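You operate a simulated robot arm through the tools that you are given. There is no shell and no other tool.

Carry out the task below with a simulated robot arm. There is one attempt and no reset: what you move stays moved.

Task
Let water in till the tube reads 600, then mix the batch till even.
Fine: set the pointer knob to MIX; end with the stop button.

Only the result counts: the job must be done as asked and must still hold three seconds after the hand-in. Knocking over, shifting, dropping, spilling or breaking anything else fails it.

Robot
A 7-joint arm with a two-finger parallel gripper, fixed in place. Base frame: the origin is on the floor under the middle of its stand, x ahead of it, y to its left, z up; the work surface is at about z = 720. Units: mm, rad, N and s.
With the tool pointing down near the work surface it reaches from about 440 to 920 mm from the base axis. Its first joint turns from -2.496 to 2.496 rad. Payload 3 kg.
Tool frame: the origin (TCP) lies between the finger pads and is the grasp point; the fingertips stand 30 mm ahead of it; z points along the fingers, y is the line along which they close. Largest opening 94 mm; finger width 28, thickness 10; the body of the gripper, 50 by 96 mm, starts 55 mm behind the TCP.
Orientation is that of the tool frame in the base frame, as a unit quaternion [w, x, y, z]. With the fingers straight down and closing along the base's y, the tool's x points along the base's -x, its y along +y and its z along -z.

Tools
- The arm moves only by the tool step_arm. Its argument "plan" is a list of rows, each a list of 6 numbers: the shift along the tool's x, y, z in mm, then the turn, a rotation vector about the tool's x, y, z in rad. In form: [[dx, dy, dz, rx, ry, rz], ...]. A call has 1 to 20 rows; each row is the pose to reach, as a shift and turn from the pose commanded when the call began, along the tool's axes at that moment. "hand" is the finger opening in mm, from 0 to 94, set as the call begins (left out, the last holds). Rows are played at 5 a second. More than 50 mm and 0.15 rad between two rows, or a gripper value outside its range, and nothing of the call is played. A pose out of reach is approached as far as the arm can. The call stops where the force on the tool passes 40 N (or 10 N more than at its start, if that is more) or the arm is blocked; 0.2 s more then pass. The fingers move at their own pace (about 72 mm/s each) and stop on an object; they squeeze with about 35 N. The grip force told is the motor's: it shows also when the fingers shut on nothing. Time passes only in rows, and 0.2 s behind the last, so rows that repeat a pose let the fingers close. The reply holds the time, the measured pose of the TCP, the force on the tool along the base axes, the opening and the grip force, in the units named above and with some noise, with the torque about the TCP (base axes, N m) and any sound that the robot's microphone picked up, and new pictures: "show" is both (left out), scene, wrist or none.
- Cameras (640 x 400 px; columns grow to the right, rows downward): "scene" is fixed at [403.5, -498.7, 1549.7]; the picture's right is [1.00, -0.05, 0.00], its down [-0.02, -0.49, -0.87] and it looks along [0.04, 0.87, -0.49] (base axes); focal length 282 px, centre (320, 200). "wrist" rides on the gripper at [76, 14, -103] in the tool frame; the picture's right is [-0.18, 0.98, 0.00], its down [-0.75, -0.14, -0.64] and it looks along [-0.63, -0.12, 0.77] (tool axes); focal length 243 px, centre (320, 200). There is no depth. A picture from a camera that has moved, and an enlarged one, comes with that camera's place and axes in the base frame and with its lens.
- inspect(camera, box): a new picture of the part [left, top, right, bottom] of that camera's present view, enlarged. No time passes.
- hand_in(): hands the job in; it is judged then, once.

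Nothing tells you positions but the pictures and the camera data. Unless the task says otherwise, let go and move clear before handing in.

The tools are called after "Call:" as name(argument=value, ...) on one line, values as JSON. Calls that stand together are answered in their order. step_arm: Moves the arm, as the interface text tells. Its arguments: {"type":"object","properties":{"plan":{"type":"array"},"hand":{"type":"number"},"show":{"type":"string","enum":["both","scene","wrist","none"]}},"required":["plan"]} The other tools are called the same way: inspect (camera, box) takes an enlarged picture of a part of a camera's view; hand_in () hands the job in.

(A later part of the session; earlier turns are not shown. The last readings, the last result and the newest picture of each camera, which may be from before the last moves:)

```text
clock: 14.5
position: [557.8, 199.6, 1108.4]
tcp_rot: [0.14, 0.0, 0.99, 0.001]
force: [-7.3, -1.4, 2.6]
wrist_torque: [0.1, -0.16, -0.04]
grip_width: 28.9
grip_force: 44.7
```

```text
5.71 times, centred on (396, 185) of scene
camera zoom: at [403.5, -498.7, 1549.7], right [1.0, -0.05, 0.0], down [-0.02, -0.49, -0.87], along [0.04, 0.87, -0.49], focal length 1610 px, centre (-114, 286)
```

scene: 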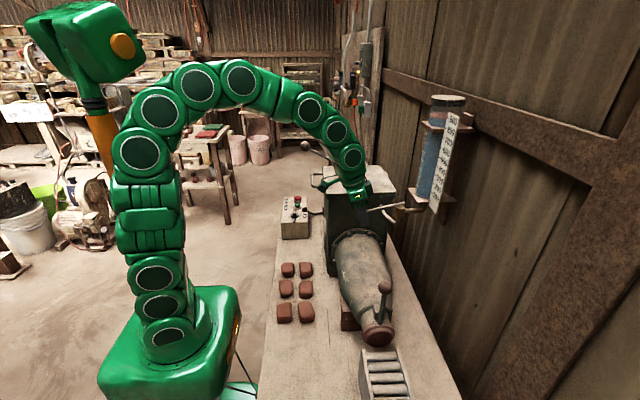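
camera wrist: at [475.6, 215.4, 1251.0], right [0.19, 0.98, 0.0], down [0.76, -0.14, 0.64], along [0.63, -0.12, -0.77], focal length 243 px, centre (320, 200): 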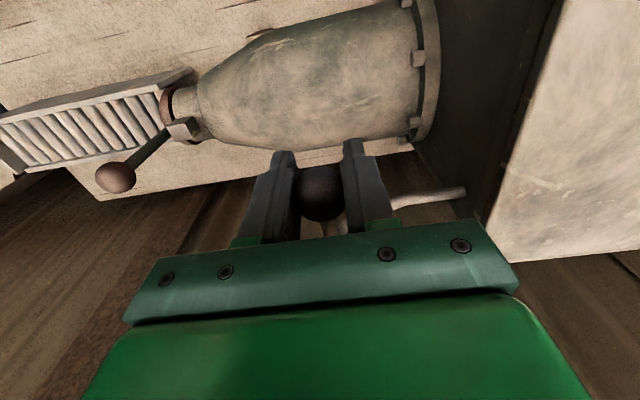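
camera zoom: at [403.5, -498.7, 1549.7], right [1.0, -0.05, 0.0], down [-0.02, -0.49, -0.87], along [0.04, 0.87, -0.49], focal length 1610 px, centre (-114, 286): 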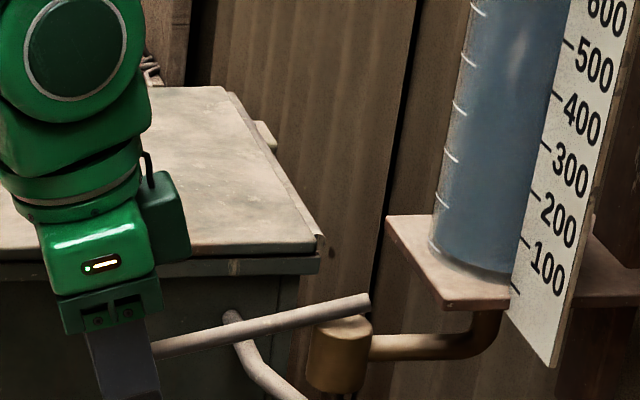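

Water is flowing; the level has dropped about 30 units. I'll hold for a short moment to measure the flow rate.

Call:
step_arm(plan=[[0, 0, 0, 0, 0, 0], [0, 0, 0, 0, 0, 0], [0, 0, 0, 0, 0, 0]], show="scene")

Call:
inspect(camera="scene", box=[400, 90, 480, 140])

```text
clock: 15.3
position: [557.5, 200.1, 1108.5]
tcp_rot: [0.139, 0.0, 0.99, 0.002]
force: [-3.8, -5.2, 4.7]
wrist_torque: [-0.02, -0.36, 0.01]
grip_width: 28.7
grip_force: 45.4
```

scene: 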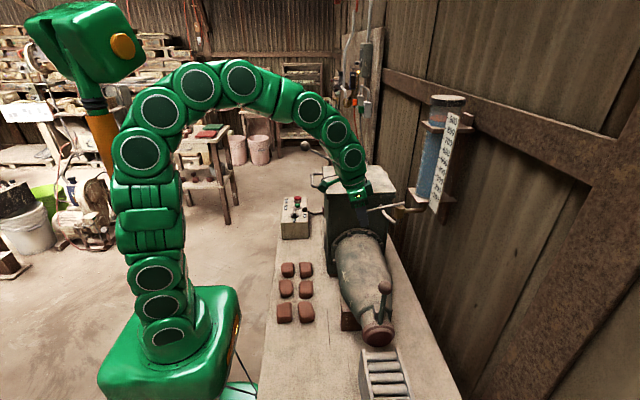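

```text
8.00 times, centred on (440, 115) of scene
camera zoom: at [403.5, -498.7, 1549.7], right [1.0, -0.05, 0.0], down [-0.02, -0.49, -0.87], along [0.04, 0.87, -0.49], focal length 2253 px, centre (-640, 880)
```

zoom: 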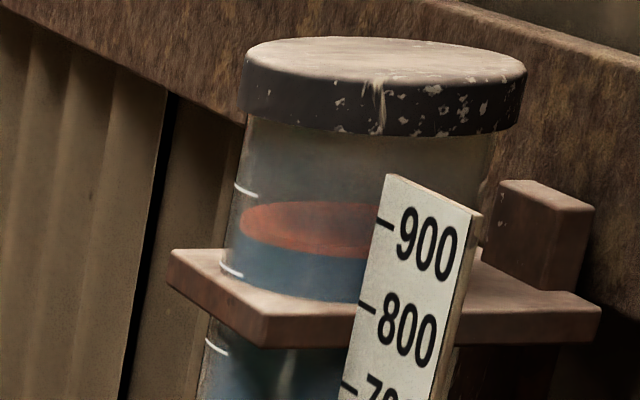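

The flow is about 35 units/s and the level is now around 840. I'll hold for about 3 s and re-measure.

Call:
step_arm(plan=[[0, 0, 0, 0, 0, 0], [0, 0, 0, 0, 0, 0], [0, 0, 0, 0, 0, 0], [0, 0, 0, 0, 0, 0], [0, 0, 0, 0, 0, 0], [0, 0, 0, 0, 0, 0], [0, 0, 0, 0, 0, 0], [0, 0, 0, 0, 0, 0], [0, 0, 0, 0, 0, 0], [0, 0, 0, 0, 0, 0], [0, 0, 0, 0, 0, 0], [0, 0, 0, 0, 0, 0], [0, 0, 0, 0, 0, 0], [0, 0, 0, 0, 0, 0]], show="scene")

Call:
inspect(camera="scene", box=[400, 110, 480, 160])

```text
clock: 18.3
position: [559.1, 198.9, 1109.3]
tcp_rot: [0.141, 0.001, 0.99, 0.001]
force: [5.1, -6.3, 3.3]
wrist_torque: [0.05, -0.02, 0.0]
grip_width: 28.7
grip_force: 45.7
```

scene: 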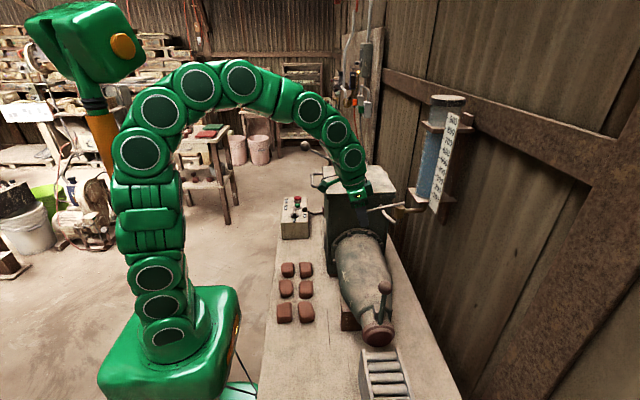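

```text
8.00 times, centred on (440, 135) of scene
camera zoom: at [403.5, -498.7, 1549.7], right [1.0, -0.05, 0.0], down [-0.02, -0.49, -0.87], along [0.04, 0.87, -0.49], focal length 2253 px, centre (-640, 720)
```

zoom: 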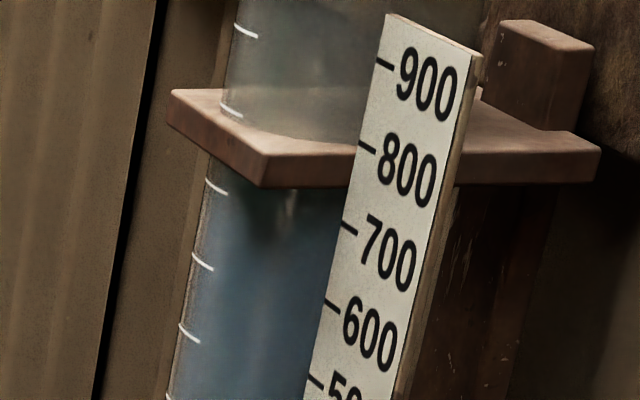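

The surface is hidden behind the upper shelf, so it's somewhere around 735. I'll hold another 1.4 s so it comes into view below the shelf.

Call:
step_arm(plan=[[0, 0, 0, 0, 0, 0], [0, 0, 0, 0, 0, 0], [0, 0, 0, 0, 0, 0], [0, 0, 0, 0, 0, 0], [0, 0, 0, 0, 0, 0], [0, 0, 0, 0, 0, 0]], show="scene")

Call:
inspect(camera="scene", box=[400, 110, 480, 160])

```text
clock: 19.7
position: [556.9, 199.5, 1109.6]
tcp_rot: [0.139, 0.001, 0.99, 0.001]
force: [4.4, -6.0, 2.4]
wrist_torque: [0.09, 0.06, 0.0]
grip_width: 28.7
grip_force: 45.0
```

scene: 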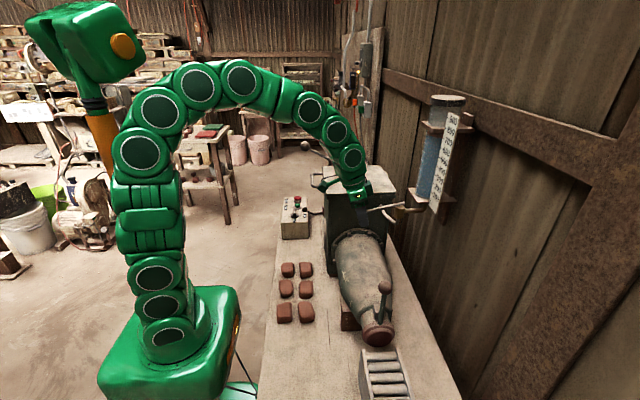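

```text
8.00 times, centred on (440, 135) of scene
camera zoom: at [403.5, -498.7, 1549.7], right [1.0, -0.05, 0.0], down [-0.02, -0.49, -0.87], along [0.04, 0.87, -0.49], focal length 2253 px, centre (-640, 720)
```

zoom: 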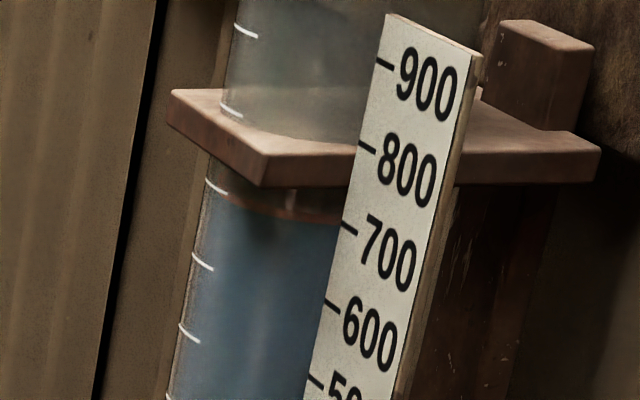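

The surface is now just below the 700 tick. I'll zoom in for a precise reading.

Call:
inspect(camera="scene", box=[422, 126, 446, 141])

Call:
inspect(camera="scene", box=[420, 136, 444, 151])

```text
16.00 times, centred on (434, 134) of scene
camera zoom: at [403.5, -498.7, 1549.7], right [1.0, -0.05, 0.0], down [-0.02, -0.49, -0.87], along [0.04, 0.87, -0.49], focal length 4507 px, centre (-1504, 1264)
```

zoom: 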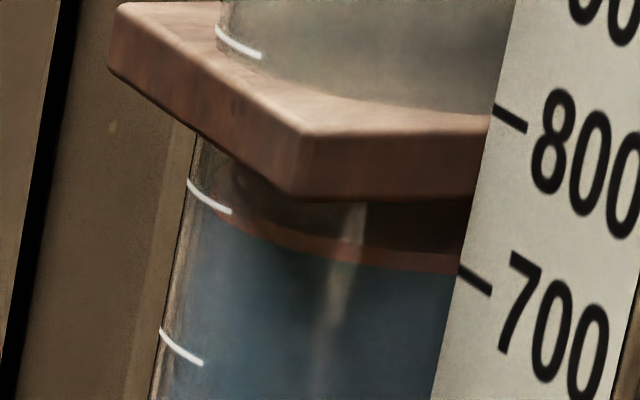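

```text
16.00 times, centred on (432, 144) of scene
camera zoom: at [403.5, -498.7, 1549.7], right [1.0, -0.05, 0.0], down [-0.02, -0.49, -0.87], along [0.04, 0.87, -0.49], focal length 4507 px, centre (-1472, 1104)
```

zoom: 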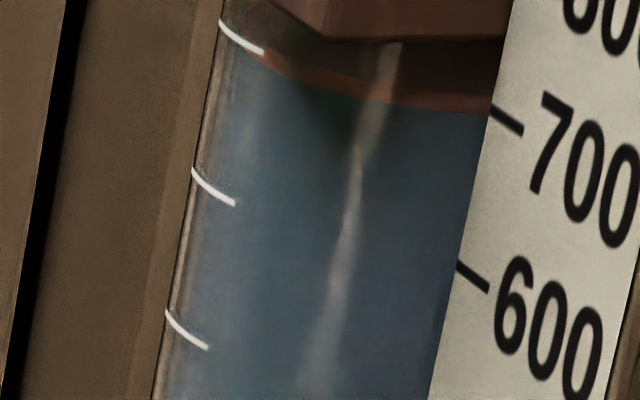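

The level reads about 690. I'll hold another 1.2 s or so, then read again.

Call:
step_arm(plan=[[0, 0, 0, 0, 0, 0], [0, 0, 0, 0, 0, 0], [0, 0, 0, 0, 0, 0], [0, 0, 0, 0, 0, 0], [0, 0, 0, 0, 0, 0]], show="none")

Call:
inspect(camera="scene", box=[420, 136, 444, 151])

```text
clock: 20.9
position: [556.7, 201.2, 1109.1]
tcp_rot: [0.139, 0.001, 0.99, 0.002]
force: [2.2, -5.8, 2.6]
wrist_torque: [0.05, 0.04, 0.01]
grip_width: 28.7
grip_force: 45.4
```

```text
16.00 times, centred on (432, 144) of scene
camera zoom: at [403.5, -498.7, 1549.7], right [1.0, -0.05, 0.0], down [-0.02, -0.49, -0.87], along [0.04, 0.87, -0.49], focal length 4507 px, centre (-1472, 1104)
```

zoom: 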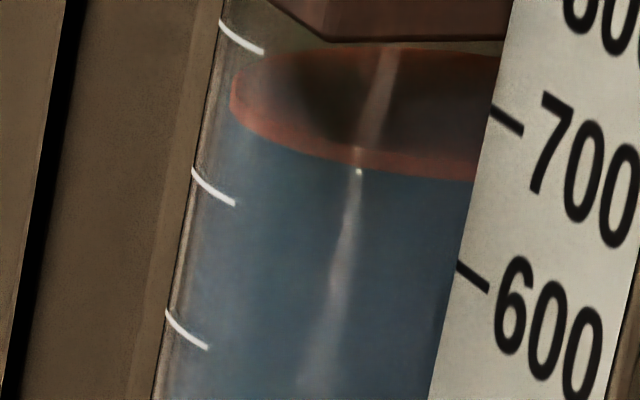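

By my geometry the level is about 640 and falling at about 36 units/s. I'll raise the lever part-way to slow the flow, then read again.

Call:
step_arm(plan=[[-1.3, 0, -10.6, 0, 0.087, 0]], show="none")

Call:
inspect(camera="scene", box=[420, 136, 444, 151])

```text
clock: 21.3
position: [555.6, 200.3, 1117.8]
tcp_rot: [0.094, 0.001, 0.996, 0.002]
force: [-2.1, 1.7, 8.0]
wrist_torque: [-0.01, -0.71, 0.01]
grip_width: 28.8
grip_force: 44.9
```

```text
16.00 times, centred on (432, 144) of scene
camera zoom: at [403.5, -498.7, 1549.7], right [1.0, -0.05, 0.0], down [-0.02, -0.49, -0.87], along [0.04, 0.87, -0.49], focal length 4507 px, centre (-1472, 1104)
```

zoom: 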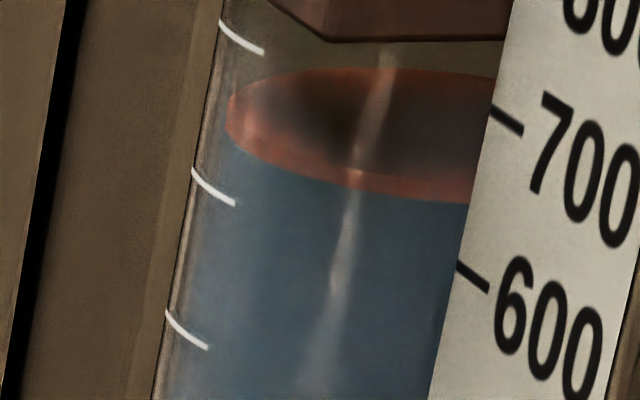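

The level is about 627 now. I'll raise the lever a little further and check the flow again.

Call:
step_arm(plan=[[-1, 0, -5, 0, 0.04, 0]], show="none")

Call:
inspect(camera="scene", box=[420, 136, 444, 151])

```text
clock: 21.7
position: [553.9, 201.1, 1121.9]
tcp_rot: [0.075, 0.0, 0.997, 0.001]
force: [-26.8, 3.2, -4.0]
wrist_torque: [-0.04, 0.21, 0.03]
grip_width: 28.2
grip_force: 45.3
```

```text
16.00 times, centred on (432, 144) of scene
camera zoom: at [403.5, -498.7, 1549.7], right [1.0, -0.05, 0.0], down [-0.02, -0.49, -0.87], along [0.04, 0.87, -0.49], focal length 4507 px, centre (-1472, 1104)
```

zoom: 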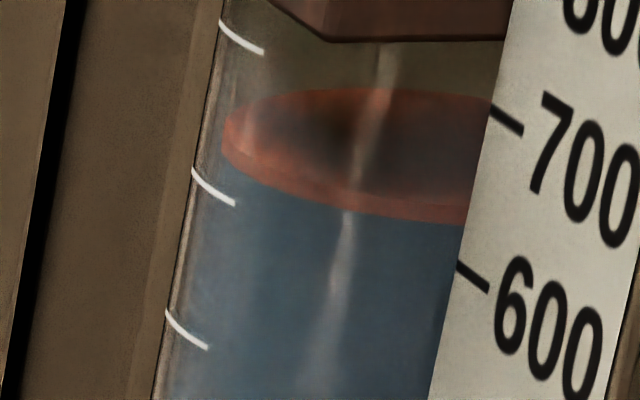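

The flow is still about 34 units/s and the float reads roughly 615–620. I'll hold one more row, then shut the valve by raising the lever to its original height.

Call:
step_arm(plan=[[0, 0, 0, 0, 0, 0], [-1.2, 0, -14, 0, 0.115, 0], [-2.2, 0, -25, 0, 0.21, 0]], show="none")

Call:
inspect(camera="scene", box=[420, 136, 444, 151])

Call:
inspect(camera="scene", box=[340, 150, 452, 220])

```text
clock: 22.5
position: [555.9, 200.6, 1148.8]
tcp_rot: [-0.026, 0.001, 1.0, 0.002]
force: [10.3, 22.3, 0.5]
wrist_torque: [-0.06, -1.27, -0.07]
grip_width: 28.9
grip_force: 44.4
```

```text
16.00 times, centred on (432, 144) of scene
camera zoom: at [403.5, -498.7, 1549.7], right [1.0, -0.05, 0.0], down [-0.02, -0.49, -0.87], along [0.04, 0.87, -0.49], focal length 4507 px, centre (-1472, 1104)
```

zoom: 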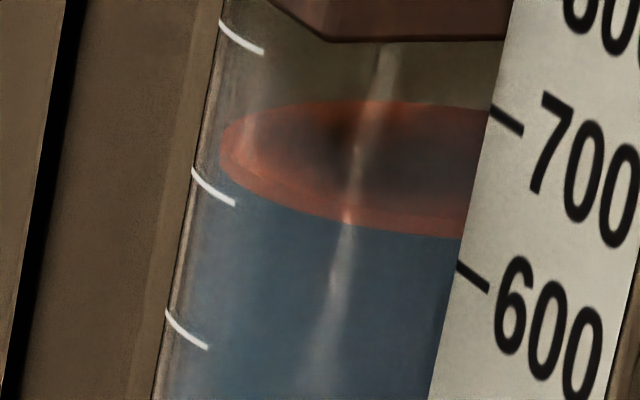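

```text
5.71 times, centred on (396, 185) of scene
camera zoom: at [403.5, -498.7, 1549.7], right [1.0, -0.05, 0.0], down [-0.02, -0.49, -0.87], along [0.04, 0.87, -0.49], focal length 1610 px, centre (-114, 286)
```

zoom: 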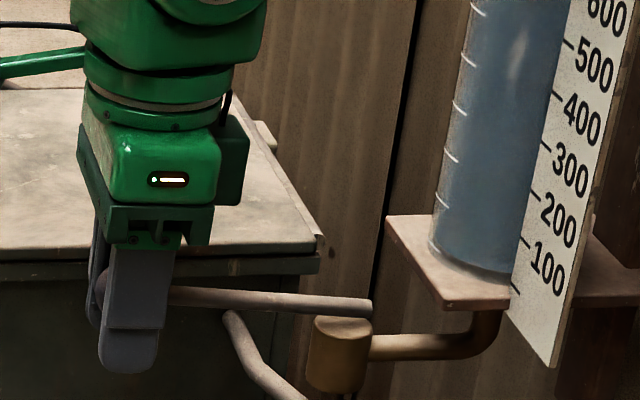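

The valve is shut again. I'll verify the level is steady and read it at higher zoom.

Call:
step_arm(plan=[[0, 0, 0, 0, 0, 0], [0, 0, 0, 0, 0, 0]], show="none")

Call:
inspect(camera="scene", box=[425, 138, 441, 148])

Call:
inspect(camera="scene", box=[436, 140, 452, 150])

Call:
inspect(camera="scene", box=[420, 136, 444, 151])

```text
clock: 23.1
position: [556.6, 200.2, 1147.8]
tcp_rot: [-0.026, 0.001, 1.0, 0.003]
force: [5.2, 8.6, -6.3]
wrist_torque: [-0.03, 0.71, -0.05]
grip_width: 28.7
grip_force: 44.9
stopped in row 2: the force on the tool passed its limit at 41 N (the readings are from after the stop); the commanded pose is now the measured one
```

```text
16.00 times, centred on (433, 143) of scene
camera zoom: at [403.5, -498.7, 1549.7], right [1.0, -0.05, 0.0], down [-0.02, -0.49, -0.87], along [0.04, 0.87, -0.49], focal length 4507 px, centre (-1488, 1112)
```

zoom: 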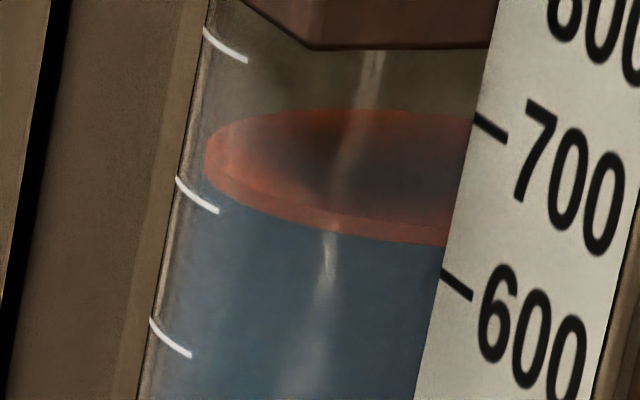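

```text
16.00 times, centred on (444, 145) of scene
camera zoom: at [403.5, -498.7, 1549.7], right [1.0, -0.05, 0.0], down [-0.02, -0.49, -0.87], along [0.04, 0.87, -0.49], focal length 4507 px, centre (-1664, 1080)
```

zoom: 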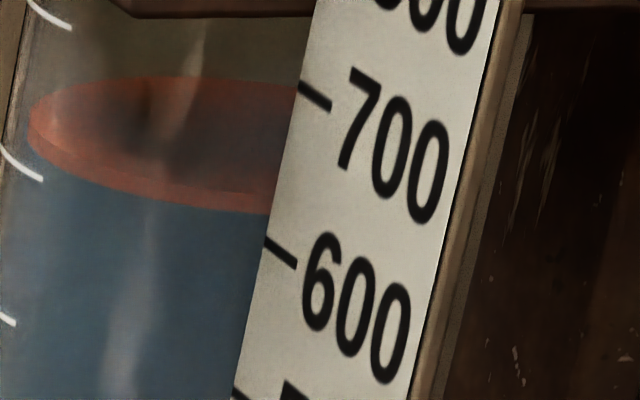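

```text
16.00 times, centred on (432, 144) of scene
camera zoom: at [403.5, -498.7, 1549.7], right [1.0, -0.05, 0.0], down [-0.02, -0.49, -0.87], along [0.04, 0.87, -0.49], focal length 4507 px, centre (-1472, 1104)
```

zoom: 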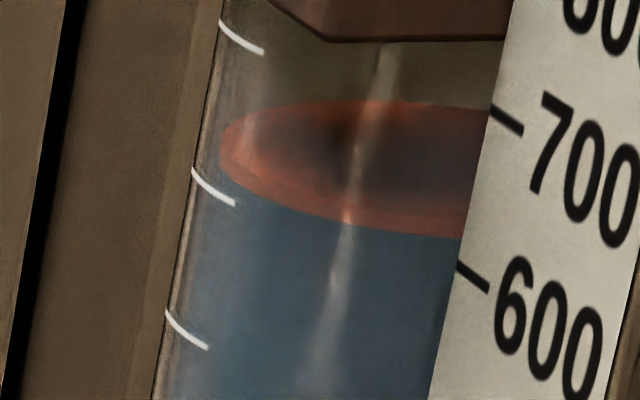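

The level is steady and the valve is shut. I read roughly 602–611, depending on which face of the red float counts. To read it without parallax I'll let go of the ball, rise, and look at the tube with the wrist camera at water height.

Call:
step_arm(plan=[[0, 0, 0, 0, 0, 0], [0, 0, 0, 0, 0, 0], [0, 0, 0, 0, 0, 0], [0, 0, 0, 0, 0, 0]], hand=94, show="none")

Call:
step_arm(plan=[[2, 0, -30, 0, 0, 0], [4, 0, -70, 0, 0, 0], [6, 0, -110, 0, 0, 0], [6, 0, -110, 0, 0, 0]])

Call:
inspect(camera="scene", box=[340, 150, 452, 220])

```text
clock: 24.1
position: [555.1, 199.2, 1149.2]
tcp_rot: [-0.026, 0.002, 1.0, 0.003]
force: [0.1, 0.7, 0.1]
wrist_torque: [0.0, 0.01, 0.0]
grip_width: 94.1
grip_force: 0.0
```

```text
clock: 25.1
position: [553.9, 200.0, 1260.9]
tcp_rot: [-0.027, 0.001, 1.0, 0.003]
force: [0.4, 0.9, 0.7]
wrist_torque: [0.01, 0.0, 0.04]
grip_width: 94.1
grip_force: 0.1
camera wrist: at [481.9, 214.4, 1364.1], right [0.19, 0.98, -0.01], down [0.79, -0.15, 0.6], along [0.59, -0.12, -0.8], focal length 243 px, centre (320, 200)
```

scene: 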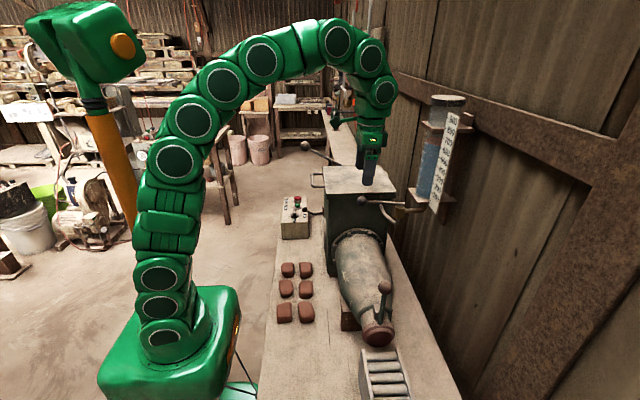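
wrist: 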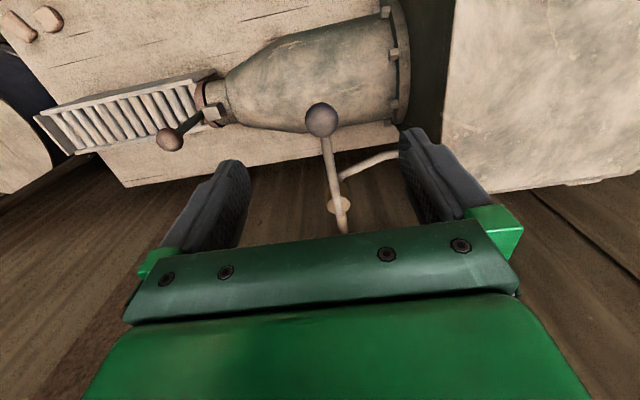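

```text
5.71 times, centred on (396, 185) of scene
camera zoom: at [403.5, -498.7, 1549.7], right [1.0, -0.05, 0.0], down [-0.02, -0.49, -0.87], along [0.04, 0.87, -0.49], focal length 1610 px, centre (-114, 286)
```

zoom: 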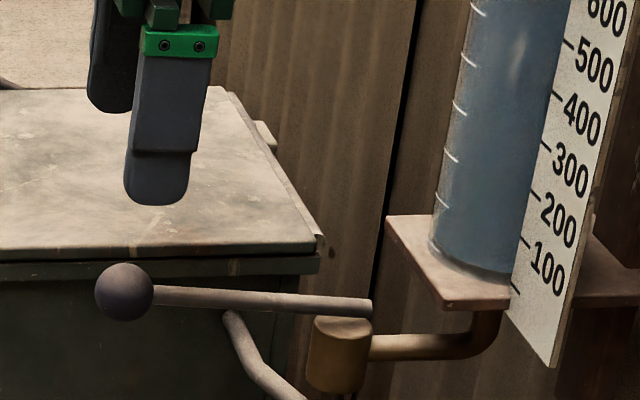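

The lever is back in its original position. Now I'll pitch the tool up so the wrist camera looks level at the tube.

Call:
step_arm(plan=[[-1, -2, -8, 0, -0.13, 0], [-1, -4, -16, 0, -0.26, 0], [-2, -6, -24, 0, -0.39, 0], [-2, -8, -32, 0, -0.52, 0], [-3, -10, -40, 0, -0.65, 0], [-3, -12, -46, 0, -0.79, 0], [-3, -14, -52, 0, -0.93, 0], [-3, -14, -52, 0, -0.93, 0]])

```text
clock: 27.1
position: [588.2, 181.9, 1247.3]
tcp_rot: [0.376, 0.004, 0.927, -0.016]
force: [0.1, 0.2, 1.0]
wrist_torque: [0.01, 0.0, 0.01]
grip_width: 94.1
grip_force: 0.1
stopped in row 8: the arm was blocked; the commanded pose is now the measured one
camera wrist: at [460.6, 200.9, 1266.2], right [0.15, 0.98, 0.1], down [0.09, -0.12, 0.99], along [0.98, -0.14, -0.11], focal length 243 px, centre (320, 200)
```

scene: 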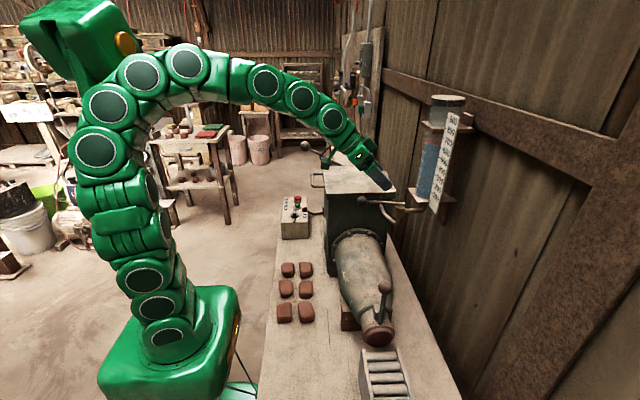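
wrist: 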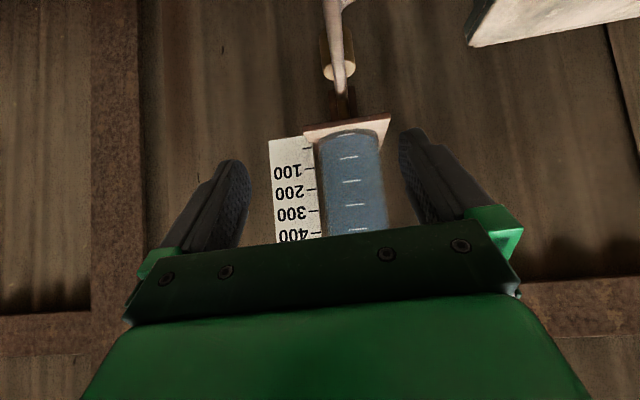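

The arm stopped at a joint limit, but the view is nearly level. I need to raise the camera about 60 mm to see the 600 region.

Call:
step_arm(plan=[[-5, 0, -16, 0, 0, 0], [-10, 0, -32, 0, 0, 0], [-15, 0, -48, 0, 0, 0], [-20, 0, -64, 0, 0, 0], [-20, 0, -64, 0, 0, 0]])

```text
clock: 28.5
position: [577.0, 183.7, 1262.0]
tcp_rot: [0.339, 0.003, 0.94, -0.028]
force: [0.2, 1.2, 0.0]
wrist_torque: [0.0, -0.01, -0.02]
grip_width: 94.0
grip_force: 0.1
stopped in row 5: the arm was blocked; the commanded pose is now the measured one
camera wrist: at [452.4, 204.2, 1290.7], right [0.17, 0.98, 0.07], down [0.17, -0.1, 0.98], along [0.97, -0.15, -0.18], focal length 243 px, centre (320, 200)
```

scene: 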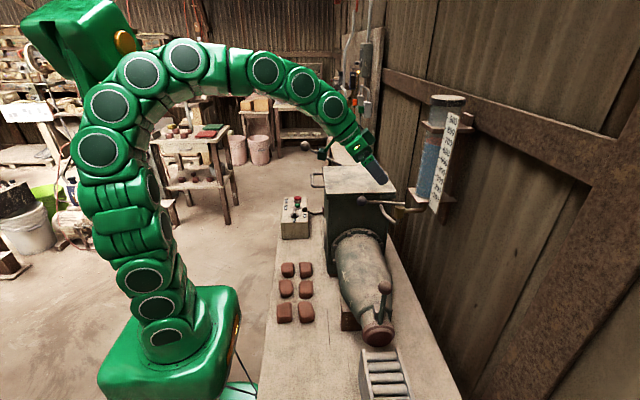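
wrist: 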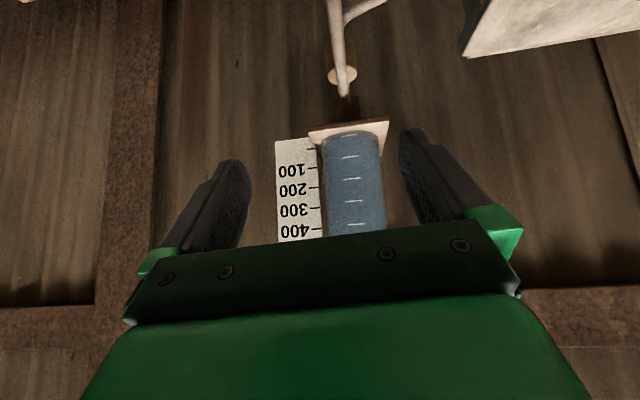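

The arm hits a joint limit at that pitch. I'll use a higher viewpoint with less pitch, so the wrist camera looks down at the tick side of the tube.

Call:
step_arm(plan=[[-10, 1, -18, 0, 0.06, 0], [-21, 2, -36, 0, 0.12, 0], [-32, 2, -54, 0, 0.17, 0], [-43, 3, -73, 0, 0.23, 0], [-54, 4, -91, 0, 0.29, 0], [-64, 5, -109, 0, 0.34, 0], [-64, 5, -109, 0, 0.34, 0]])

```text
clock: 30.1
position: [557.2, 197.9, 1387.5]
tcp_rot: [0.178, 0.007, 0.984, -0.028]
force: [0.1, -0.4, -0.1]
wrist_torque: [0.0, 0.02, -0.01]
grip_width: 94.2
grip_force: 0.0
camera wrist: at [448.5, 218.7, 1455.4], right [0.2, 0.98, 0.01], down [0.48, -0.11, 0.87], along [0.86, -0.16, -0.49], focal length 243 px, centre (320, 200)
```

scene: 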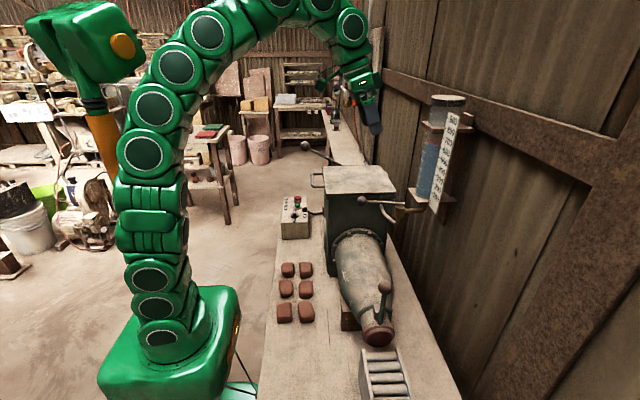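
wrist: 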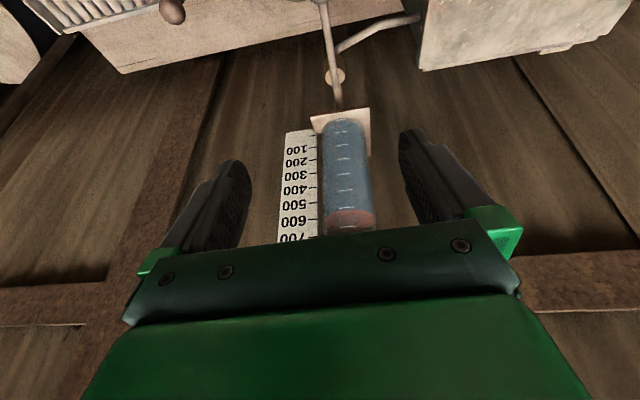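

The tube's tick side and the float are now visible; I'll zoom in on them.

Call:
inspect(camera="wrist", box=[310, 180, 390, 230])

Call:
inspect(camera="wrist", box=[328, 200, 368, 225])

Call:
inspect(camera="wrist", box=[310, 110, 390, 160])

```text
8.00 times, centred on (350, 205) of wrist
camera zoom: at [448.5, 218.7, 1455.4], right [0.2, 0.98, 0.01], down [0.48, -0.11, 0.87], along [0.86, -0.16, -0.49], focal length 1941 px, centre (80, 160)
```

zoom: 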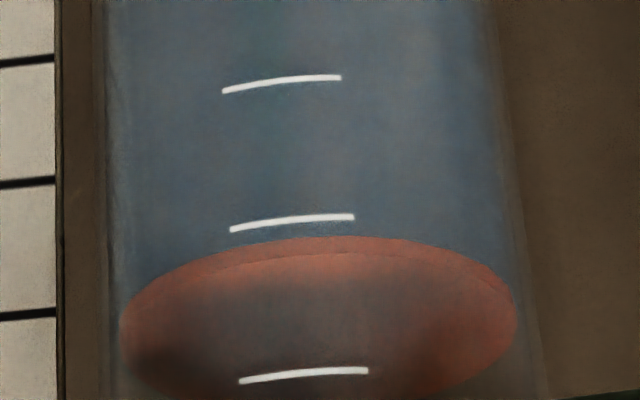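

```text
16.00 times, centred on (348, 212) of wrist
camera zoom: at [448.5, 218.7, 1455.4], right [0.2, 0.98, 0.01], down [0.48, -0.11, 0.87], along [0.86, -0.16, -0.49], focal length 3882 px, centre (-128, 0)
```

zoom: 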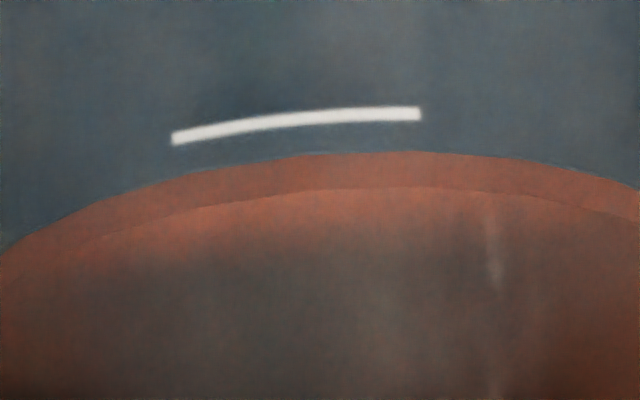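

```text
8.00 times, centred on (350, 135) of wrist
camera zoom: at [448.5, 218.7, 1455.4], right [0.2, 0.98, 0.01], down [0.48, -0.11, 0.87], along [0.86, -0.16, -0.49], focal length 1941 px, centre (80, 720)
```

zoom: 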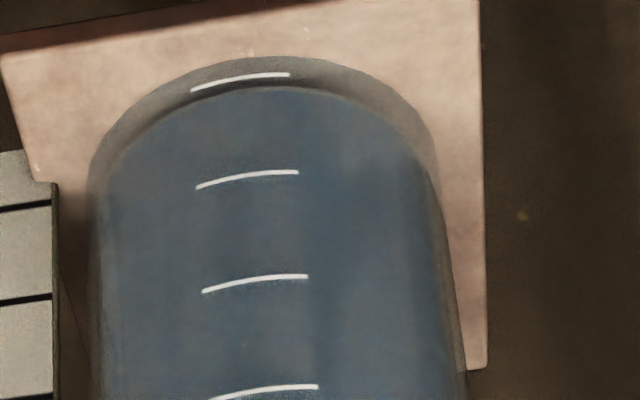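

From the wrist view, the water (blue top) is about 606 and the top of the red float is about 617, so a bit more water should go in. I'll return to a straight-down pose above the ball for a very short opening.

Call:
step_arm(plan=[[8, 1.4, 20, -0.009, 0.059, -0.002], [16, 2.8, 40, -0.018, 0.118, -0.005], [24, 4.2, 60, -0.028, 0.177, -0.007], [32, 5.6, 80, -0.037, 0.236, -0.009], [40, 7, 100, -0.047, 0.295, -0.012], [47.7, 8.2, 118.2, -0.056, 0.353, -0.014], [47.7, 8.2, 118.2, -0.056, 0.353, -0.014]], show="wrist")

```text
clock: 31.7
position: [552.7, 198.4, 1260.1]
tcp_rot: [0.003, -0.001, 1.0, -0.001]
force: [0.0, 0.3, -0.2]
wrist_torque: [0.01, -0.02, 0.0]
grip_width: 94.0
grip_force: 0.1
camera wrist: at [474.3, 214.0, 1361.7], right [0.18, 0.98, 0.0], down [0.75, -0.14, 0.65], along [0.63, -0.12, -0.76], focal length 243 px, centre (320, 200)
```

wrist: 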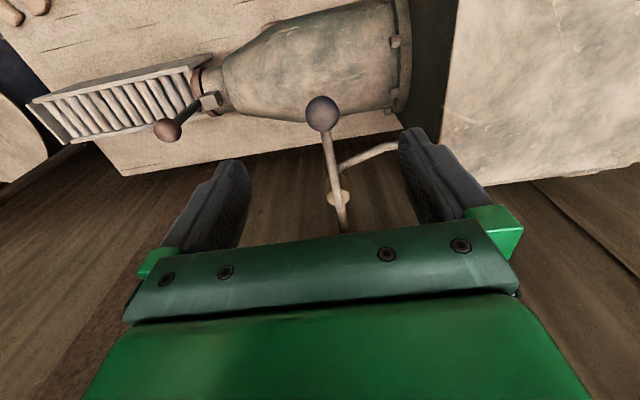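

I'm above the ball and will go down to grip it again.

Call:
step_arm(plan=[[-1, 0.8, 37, 0, 0, 0], [-1, 0.8, 74, 0, 0, 0], [-1, 0.8, 111, 0, 0, 0], [-1, 0.8, 111, 0, 0, 0]], show="none")

Call:
step_arm(plan=[[0, 0, 0, 0, 0, 0], [0, 0, 0, 0, 0, 0], [0, 0, 0, 0, 0, 0], [0, 0, 0, 0, 0, 0], [0, 0, 0, 0, 0, 0]], hand=0, show="none")

```text
clock: 32.7
position: [554.7, 200.5, 1151.9]
tcp_rot: [0.003, 0.0, 1.0, 0.0]
force: [-0.4, -0.7, 0.7]
wrist_torque: [0.0, 0.02, 0.03]
grip_width: 93.8
grip_force: 0.1
```

```text
clock: 33.9
position: [555.2, 200.4, 1152.1]
tcp_rot: [0.003, -0.001, 1.0, 0.0]
force: [-0.9, -4.6, 1.1]
wrist_torque: [-0.01, 0.0, 0.01]
grip_width: 28.8
grip_force: 44.8
```

The ball is gripped. I'll lower it to just above the opening point first.

Call:
step_arm(plan=[[0.5, 0, 7, 0, -0.055, 0], [1, 0, 14, 0, -0.11, 0], [1.1, 0, 20, 0, -0.16, 0]], show="none")

Call:
inspect(camera="scene", box=[420, 136, 444, 151])

Call:
inspect(camera="scene", box=[340, 150, 452, 220])

```text
clock: 34.7
position: [554.2, 200.0, 1132.0]
tcp_rot: [0.084, -0.002, 0.996, 0.001]
force: [13.1, 11.9, 7.3]
wrist_torque: [0.0, -0.62, -0.05]
grip_width: 28.6
grip_force: 45.1
```

```text
16.00 times, centred on (432, 144) of scene
camera zoom: at [403.5, -498.7, 1549.7], right [1.0, -0.05, 0.0], down [-0.02, -0.49, -0.87], along [0.04, 0.87, -0.49], focal length 4507 px, centre (-1472, 1104)
```

zoom: 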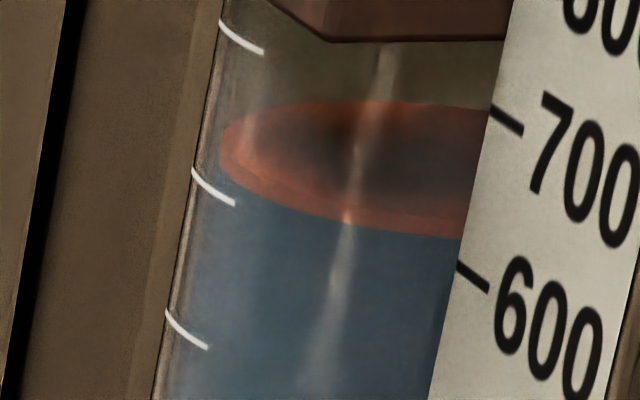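

```text
5.71 times, centred on (396, 185) of scene
camera zoom: at [403.5, -498.7, 1549.7], right [1.0, -0.05, 0.0], down [-0.02, -0.49, -0.87], along [0.04, 0.87, -0.49], focal length 1610 px, centre (-114, 286)
```

zoom: 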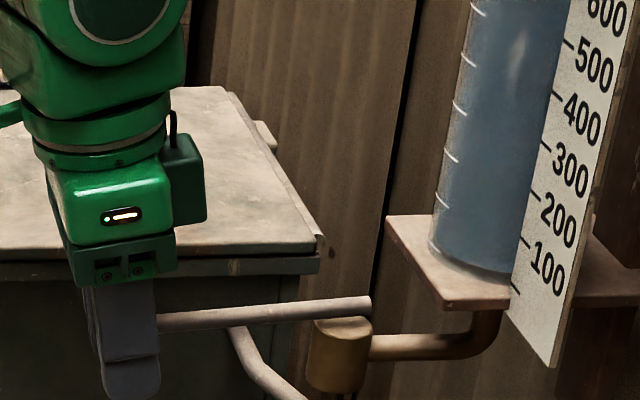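

No flow at this position. Now a very short pulse: down 8 mm, then immediately back up.

Call:
step_arm(plan=[[0.9, 0, 8, 0, -0.065, 0], [-0.6, 0, -5, 0, 0.04, 0]], show="none")

Call:
inspect(camera="scene", box=[420, 136, 444, 151])

```text
clock: 35.3
position: [553.5, 199.7, 1135.0]
tcp_rot: [0.062, -0.001, 0.998, 0.0]
force: [11.5, 18.4, 6.9]
wrist_torque: [0.08, -0.59, 0.01]
grip_width: 28.9
grip_force: 45.1
```

```text
16.00 times, centred on (432, 144) of scene
camera zoom: at [403.5, -498.7, 1549.7], right [1.0, -0.05, 0.0], down [-0.02, -0.49, -0.87], along [0.04, 0.87, -0.49], focal length 4507 px, centre (-1472, 1104)
```

zoom: 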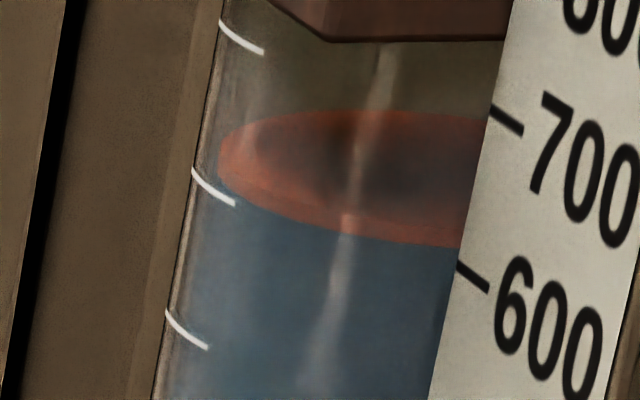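

The pulse took the water down about 6 more units, so the blue top now sits at about 600. I'll raise the lever back to its fully closed position.

Call:
step_arm(plan=[[-1.4, 0, -8, 0, 0.06, 0], [-2.8, 0, -15.5, 0, 0.12, 0], [-2.8, 0, -15.5, 0, 0.12, 0]], show="none")

Call:
inspect(camera="scene", box=[340, 150, 452, 220])

Call:
inspect(camera="scene", box=[420, 136, 444, 151])

```text
clock: 36.1
position: [554.5, 199.4, 1150.5]
tcp_rot: [0.001, -0.001, 1.0, -0.001]
force: [-4.0, 23.5, -8.8]
wrist_torque: [-0.17, 1.22, 0.11]
grip_width: 28.8
grip_force: 45.5
```

```text
5.71 times, centred on (396, 185) of scene
camera zoom: at [403.5, -498.7, 1549.7], right [1.0, -0.05, 0.0], down [-0.02, -0.49, -0.87], along [0.04, 0.87, -0.49], focal length 1610 px, centre (-114, 286)
```

zoom: 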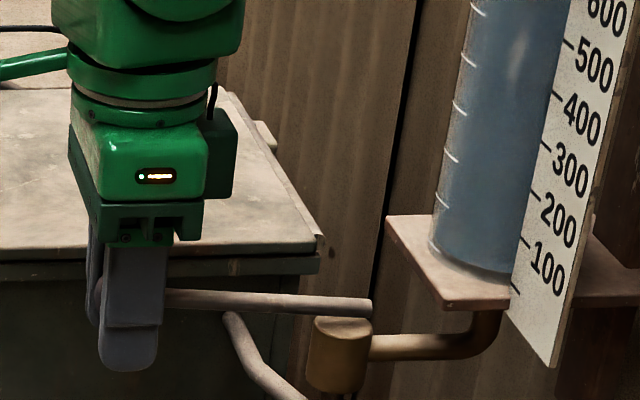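

```text
16.00 times, centred on (432, 144) of scene
camera zoom: at [403.5, -498.7, 1549.7], right [1.0, -0.05, 0.0], down [-0.02, -0.49, -0.87], along [0.04, 0.87, -0.49], focal length 4507 px, centre (-1472, 1104)
```

zoom: 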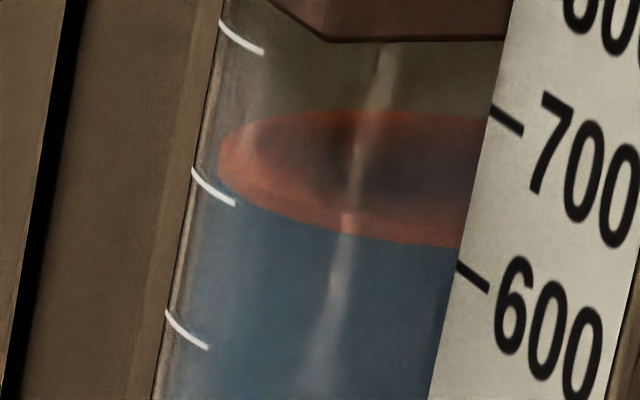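

The lever is closed and the level holds at about 600. I'll release the ball and rise clear.

Call:
step_arm(plan=[[0, 0, 0, 0, 0, 0], [0, 0, 0, 0, 0, 0], [0, 0, 0, 0, 0, 0], [0, 0, 0, 0, 0, 0]], hand=94, show="none")

Call:
step_arm(plan=[[0, 0, -40, 0, 0, 0], [0, 0, -80, 0, 0, 0], [10, 0, -120, 0, 0, 0], [30, 0, -150, 0, 0, 0], [60, 0, -160, 0, 0, 0], [100, 10, -160, 0, 0, 0]])

Call:
inspect(camera="scene", box=[340, 150, 452, 220])

```text
clock: 37.1
position: [555.5, 199.3, 1150.8]
tcp_rot: [0.003, -0.001, 1.0, 0.001]
force: [-0.2, 0.0, 0.4]
wrist_torque: [-0.03, -0.02, 0.01]
grip_width: 93.9
grip_force: 0.1
```

```text
clock: 38.5
position: [455.0, 209.5, 1311.5]
tcp_rot: [0.003, 0.0, 1.0, 0.001]
force: [-0.5, -1.7, -0.3]
wrist_torque: [-0.04, 0.01, 0.0]
grip_width: 93.8
grip_force: 0.0
camera wrist: at [377.1, 225.3, 1411.1], right [0.18, 0.98, 0.0], down [0.75, -0.14, 0.65], along [0.64, -0.12, -0.76], focal length 243 px, centre (320, 200)
```

scene: 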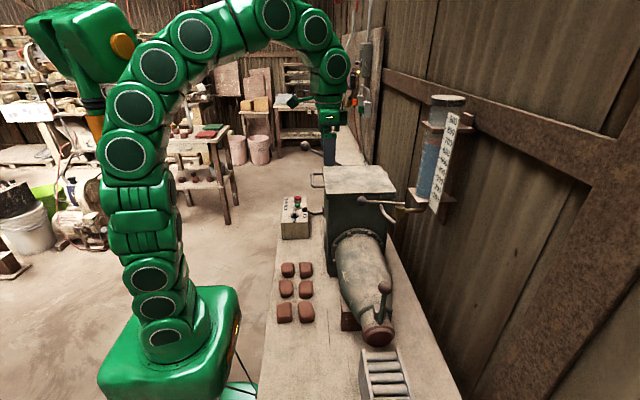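
wrist: 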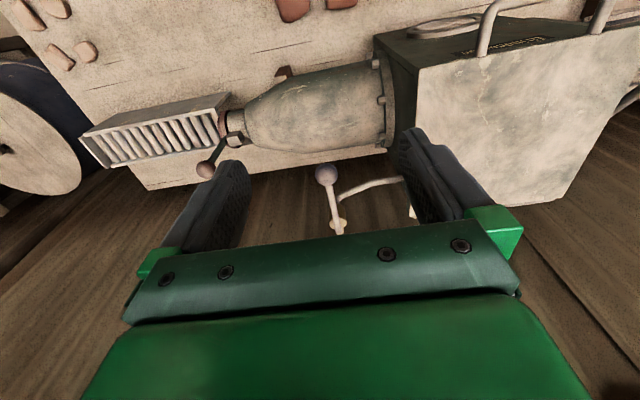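

```text
5.71 times, centred on (396, 185) of scene
camera zoom: at [403.5, -498.7, 1549.7], right [1.0, -0.05, 0.0], down [-0.02, -0.49, -0.87], along [0.04, 0.87, -0.49], focal length 1610 px, centre (-114, 286)
```

zoom: 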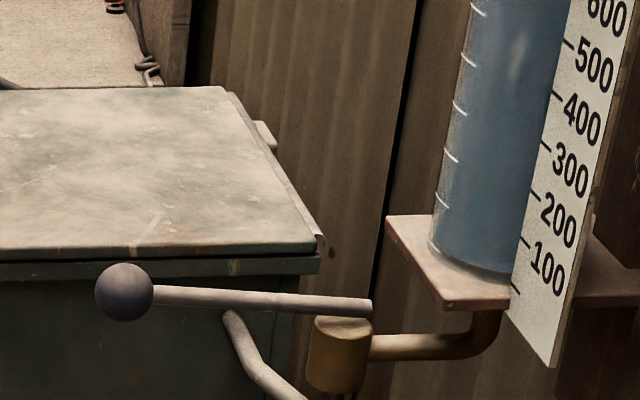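

The lever is confirmed back in place. Next I'll swing toward the control panel to get a good view of the knob, the buttons and the far lever.

Call:
step_arm(plan=[[28, 34, 0, 0, 0, 0], [56, 68, 0, 0, 0, 0], [84, 102, 0, 0, 0, 0], [112, 136, 0, 0, 0, 0], [140, 170, 0, 0, 0, 0], [168, 204, 0, 0, 0, 0], [197, 238, 0, 0, 0, 0], [225, 270, 0, 0, 0, 0], [225, 270, 0, 0, 0, 0]])

```text
clock: 40.5
position: [227.6, 478.5, 1310.4]
tcp_rot: [0.006, 0.0, 1.0, 0.0]
force: [-0.3, 0.8, 0.1]
wrist_torque: [-0.01, -0.03, 0.02]
grip_width: 94.0
grip_force: 0.0
camera wrist: at [149.2, 494.9, 1410.6], right [0.18, 0.98, 0.0], down [0.75, -0.14, 0.65], along [0.64, -0.12, -0.76], focal length 243 px, centre (320, 200)
```

scene: 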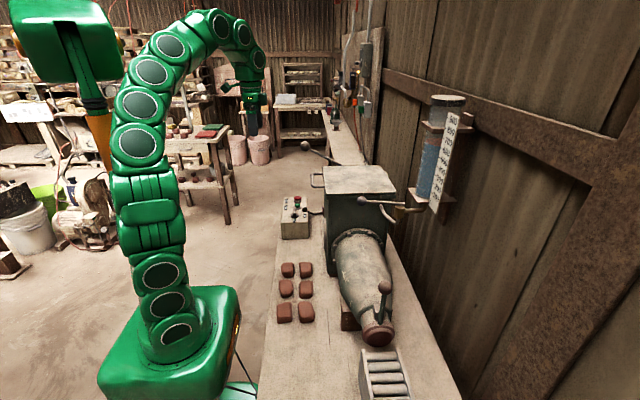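
wrist: 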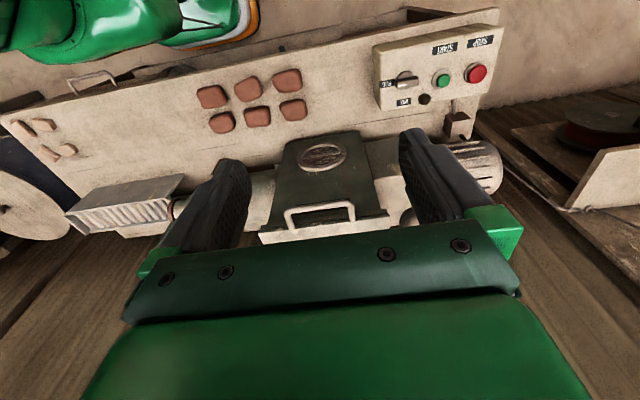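

Call:
inspect(camera="wrist", box=[370, 30, 498, 110])

Call:
inspect(camera="wrist", box=[270, 125, 414, 215])

Call:
inspect(camera="wrist", box=[384, 60, 432, 110])

Call:
inspect(camera="scene", box=[270, 190, 334, 230])

```text
5.00 times, centred on (434, 70) of wrist
camera zoom: at [149.2, 494.9, 1410.6], right [0.18, 0.98, 0.0], down [0.75, -0.14, 0.65], along [0.64, -0.12, -0.76], focal length 1213 px, centre (-250, 850)
```

zoom: 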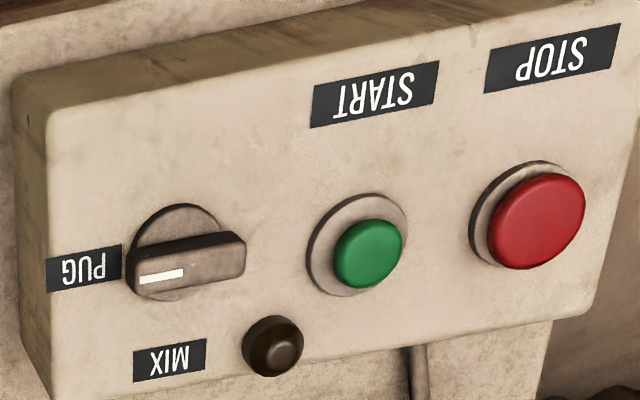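

```text
4.44 times, centred on (342, 170) of wrist
camera zoom: at [149.2, 494.9, 1410.6], right [0.18, 0.98, 0.0], down [0.75, -0.14, 0.65], along [0.64, -0.12, -0.76], focal length 1078 px, centre (222, 333)
```

zoom: 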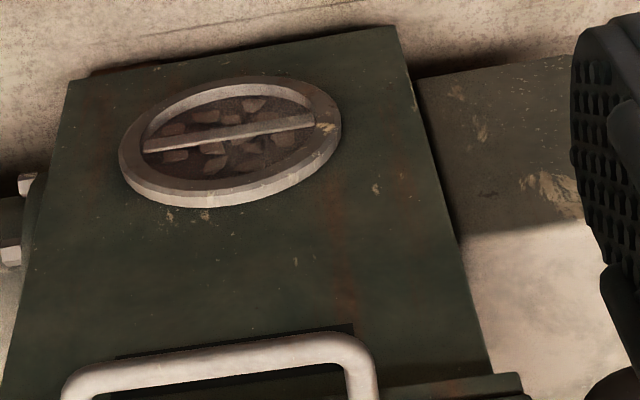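

```text
8.00 times, centred on (408, 85) of wrist
camera zoom: at [149.2, 494.9, 1410.6], right [0.18, 0.98, 0.0], down [0.75, -0.14, 0.65], along [0.64, -0.12, -0.76], focal length 1941 px, centre (-384, 1120)
```

zoom: 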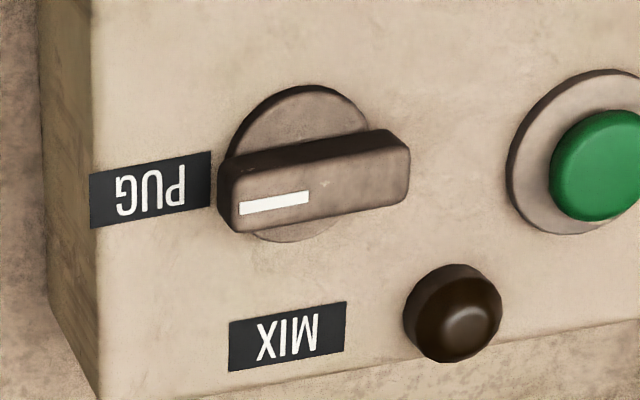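

```text
10.00 times, centred on (302, 210) of scene
camera zoom: at [403.5, -498.7, 1549.7], right [1.0, -0.05, 0.0], down [-0.02, -0.49, -0.87], along [0.04, 0.87, -0.49], focal length 2817 px, centre (500, 100)
```

zoom: 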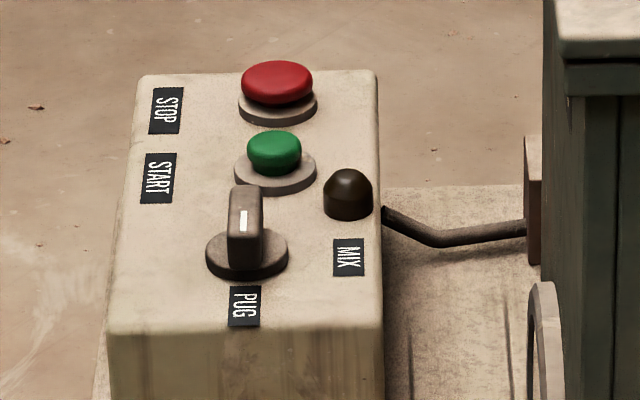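

The panel geometry is clear: knob pivot at about (332, 656) with its bar top at z≈843, MIX toward +x, box top at z≈815. The hopper window shows unmixed lumps. The hopper's far lever has its ball near (389, 574, 1189), so I'll approach with the tool leaning toward -x to stay clear of it.

Call:
step_arm(plan=[[-10, 20, 27, 0, -0.042, 0], [-20, 40, 54, 0, -0.084, 0], [-30, 60, 81, 0, -0.126, 0], [-40, 81, 108, 0, -0.168, 0], [-50, 101, 135, 0, -0.21, 0], [-60, 121, 161, 0, -0.25, 0], [-60, 121, 161, 0, -0.25, 0]], hand=0)

Call:
inspect(camera="scene", box=[200, 80, 360, 240])

```text
clock: 42.1
position: [287.8, 600.8, 1146.9]
tcp_rot: [0.128, -0.002, 0.992, 0.0]
force: [-0.8, 0.1, 0.7]
wrist_torque: [0.03, -0.01, -0.03]
grip_width: 0.0
grip_force: 33.3
camera wrist: at [186.9, 616.4, 1226.4], right [0.18, 0.98, 0.05], down [0.57, -0.14, 0.81], along [0.8, -0.12, -0.58], focal length 243 px, centre (320, 200)
```

scene: 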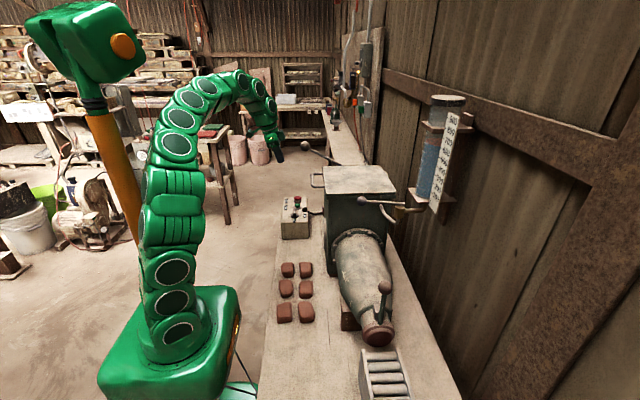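
wrist: 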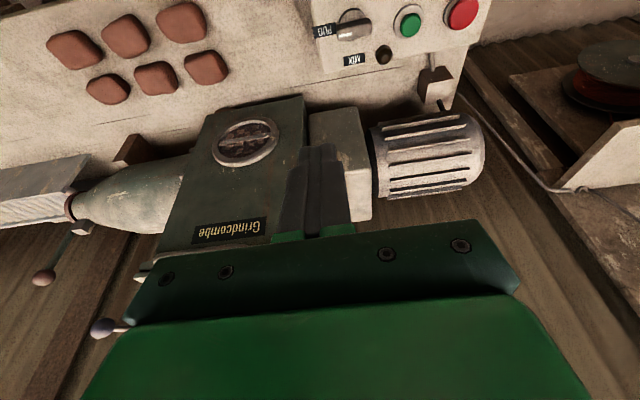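

```text
2.50 times, centred on (280, 160) of scene
camera zoom: at [403.5, -498.7, 1549.7], right [1.0, -0.05, 0.0], down [-0.02, -0.49, -0.87], along [0.04, 0.87, -0.49], focal length 704 px, centre (420, 300)
```

zoom: 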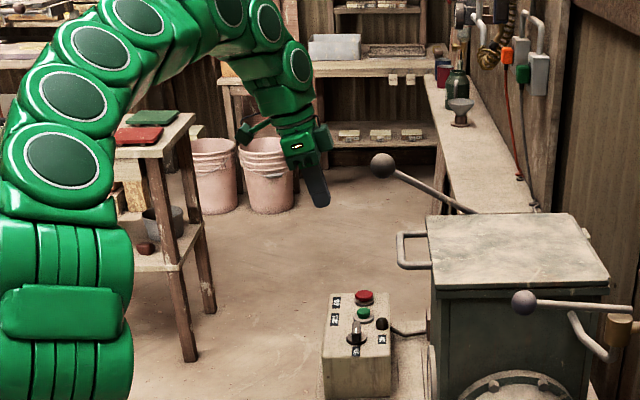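

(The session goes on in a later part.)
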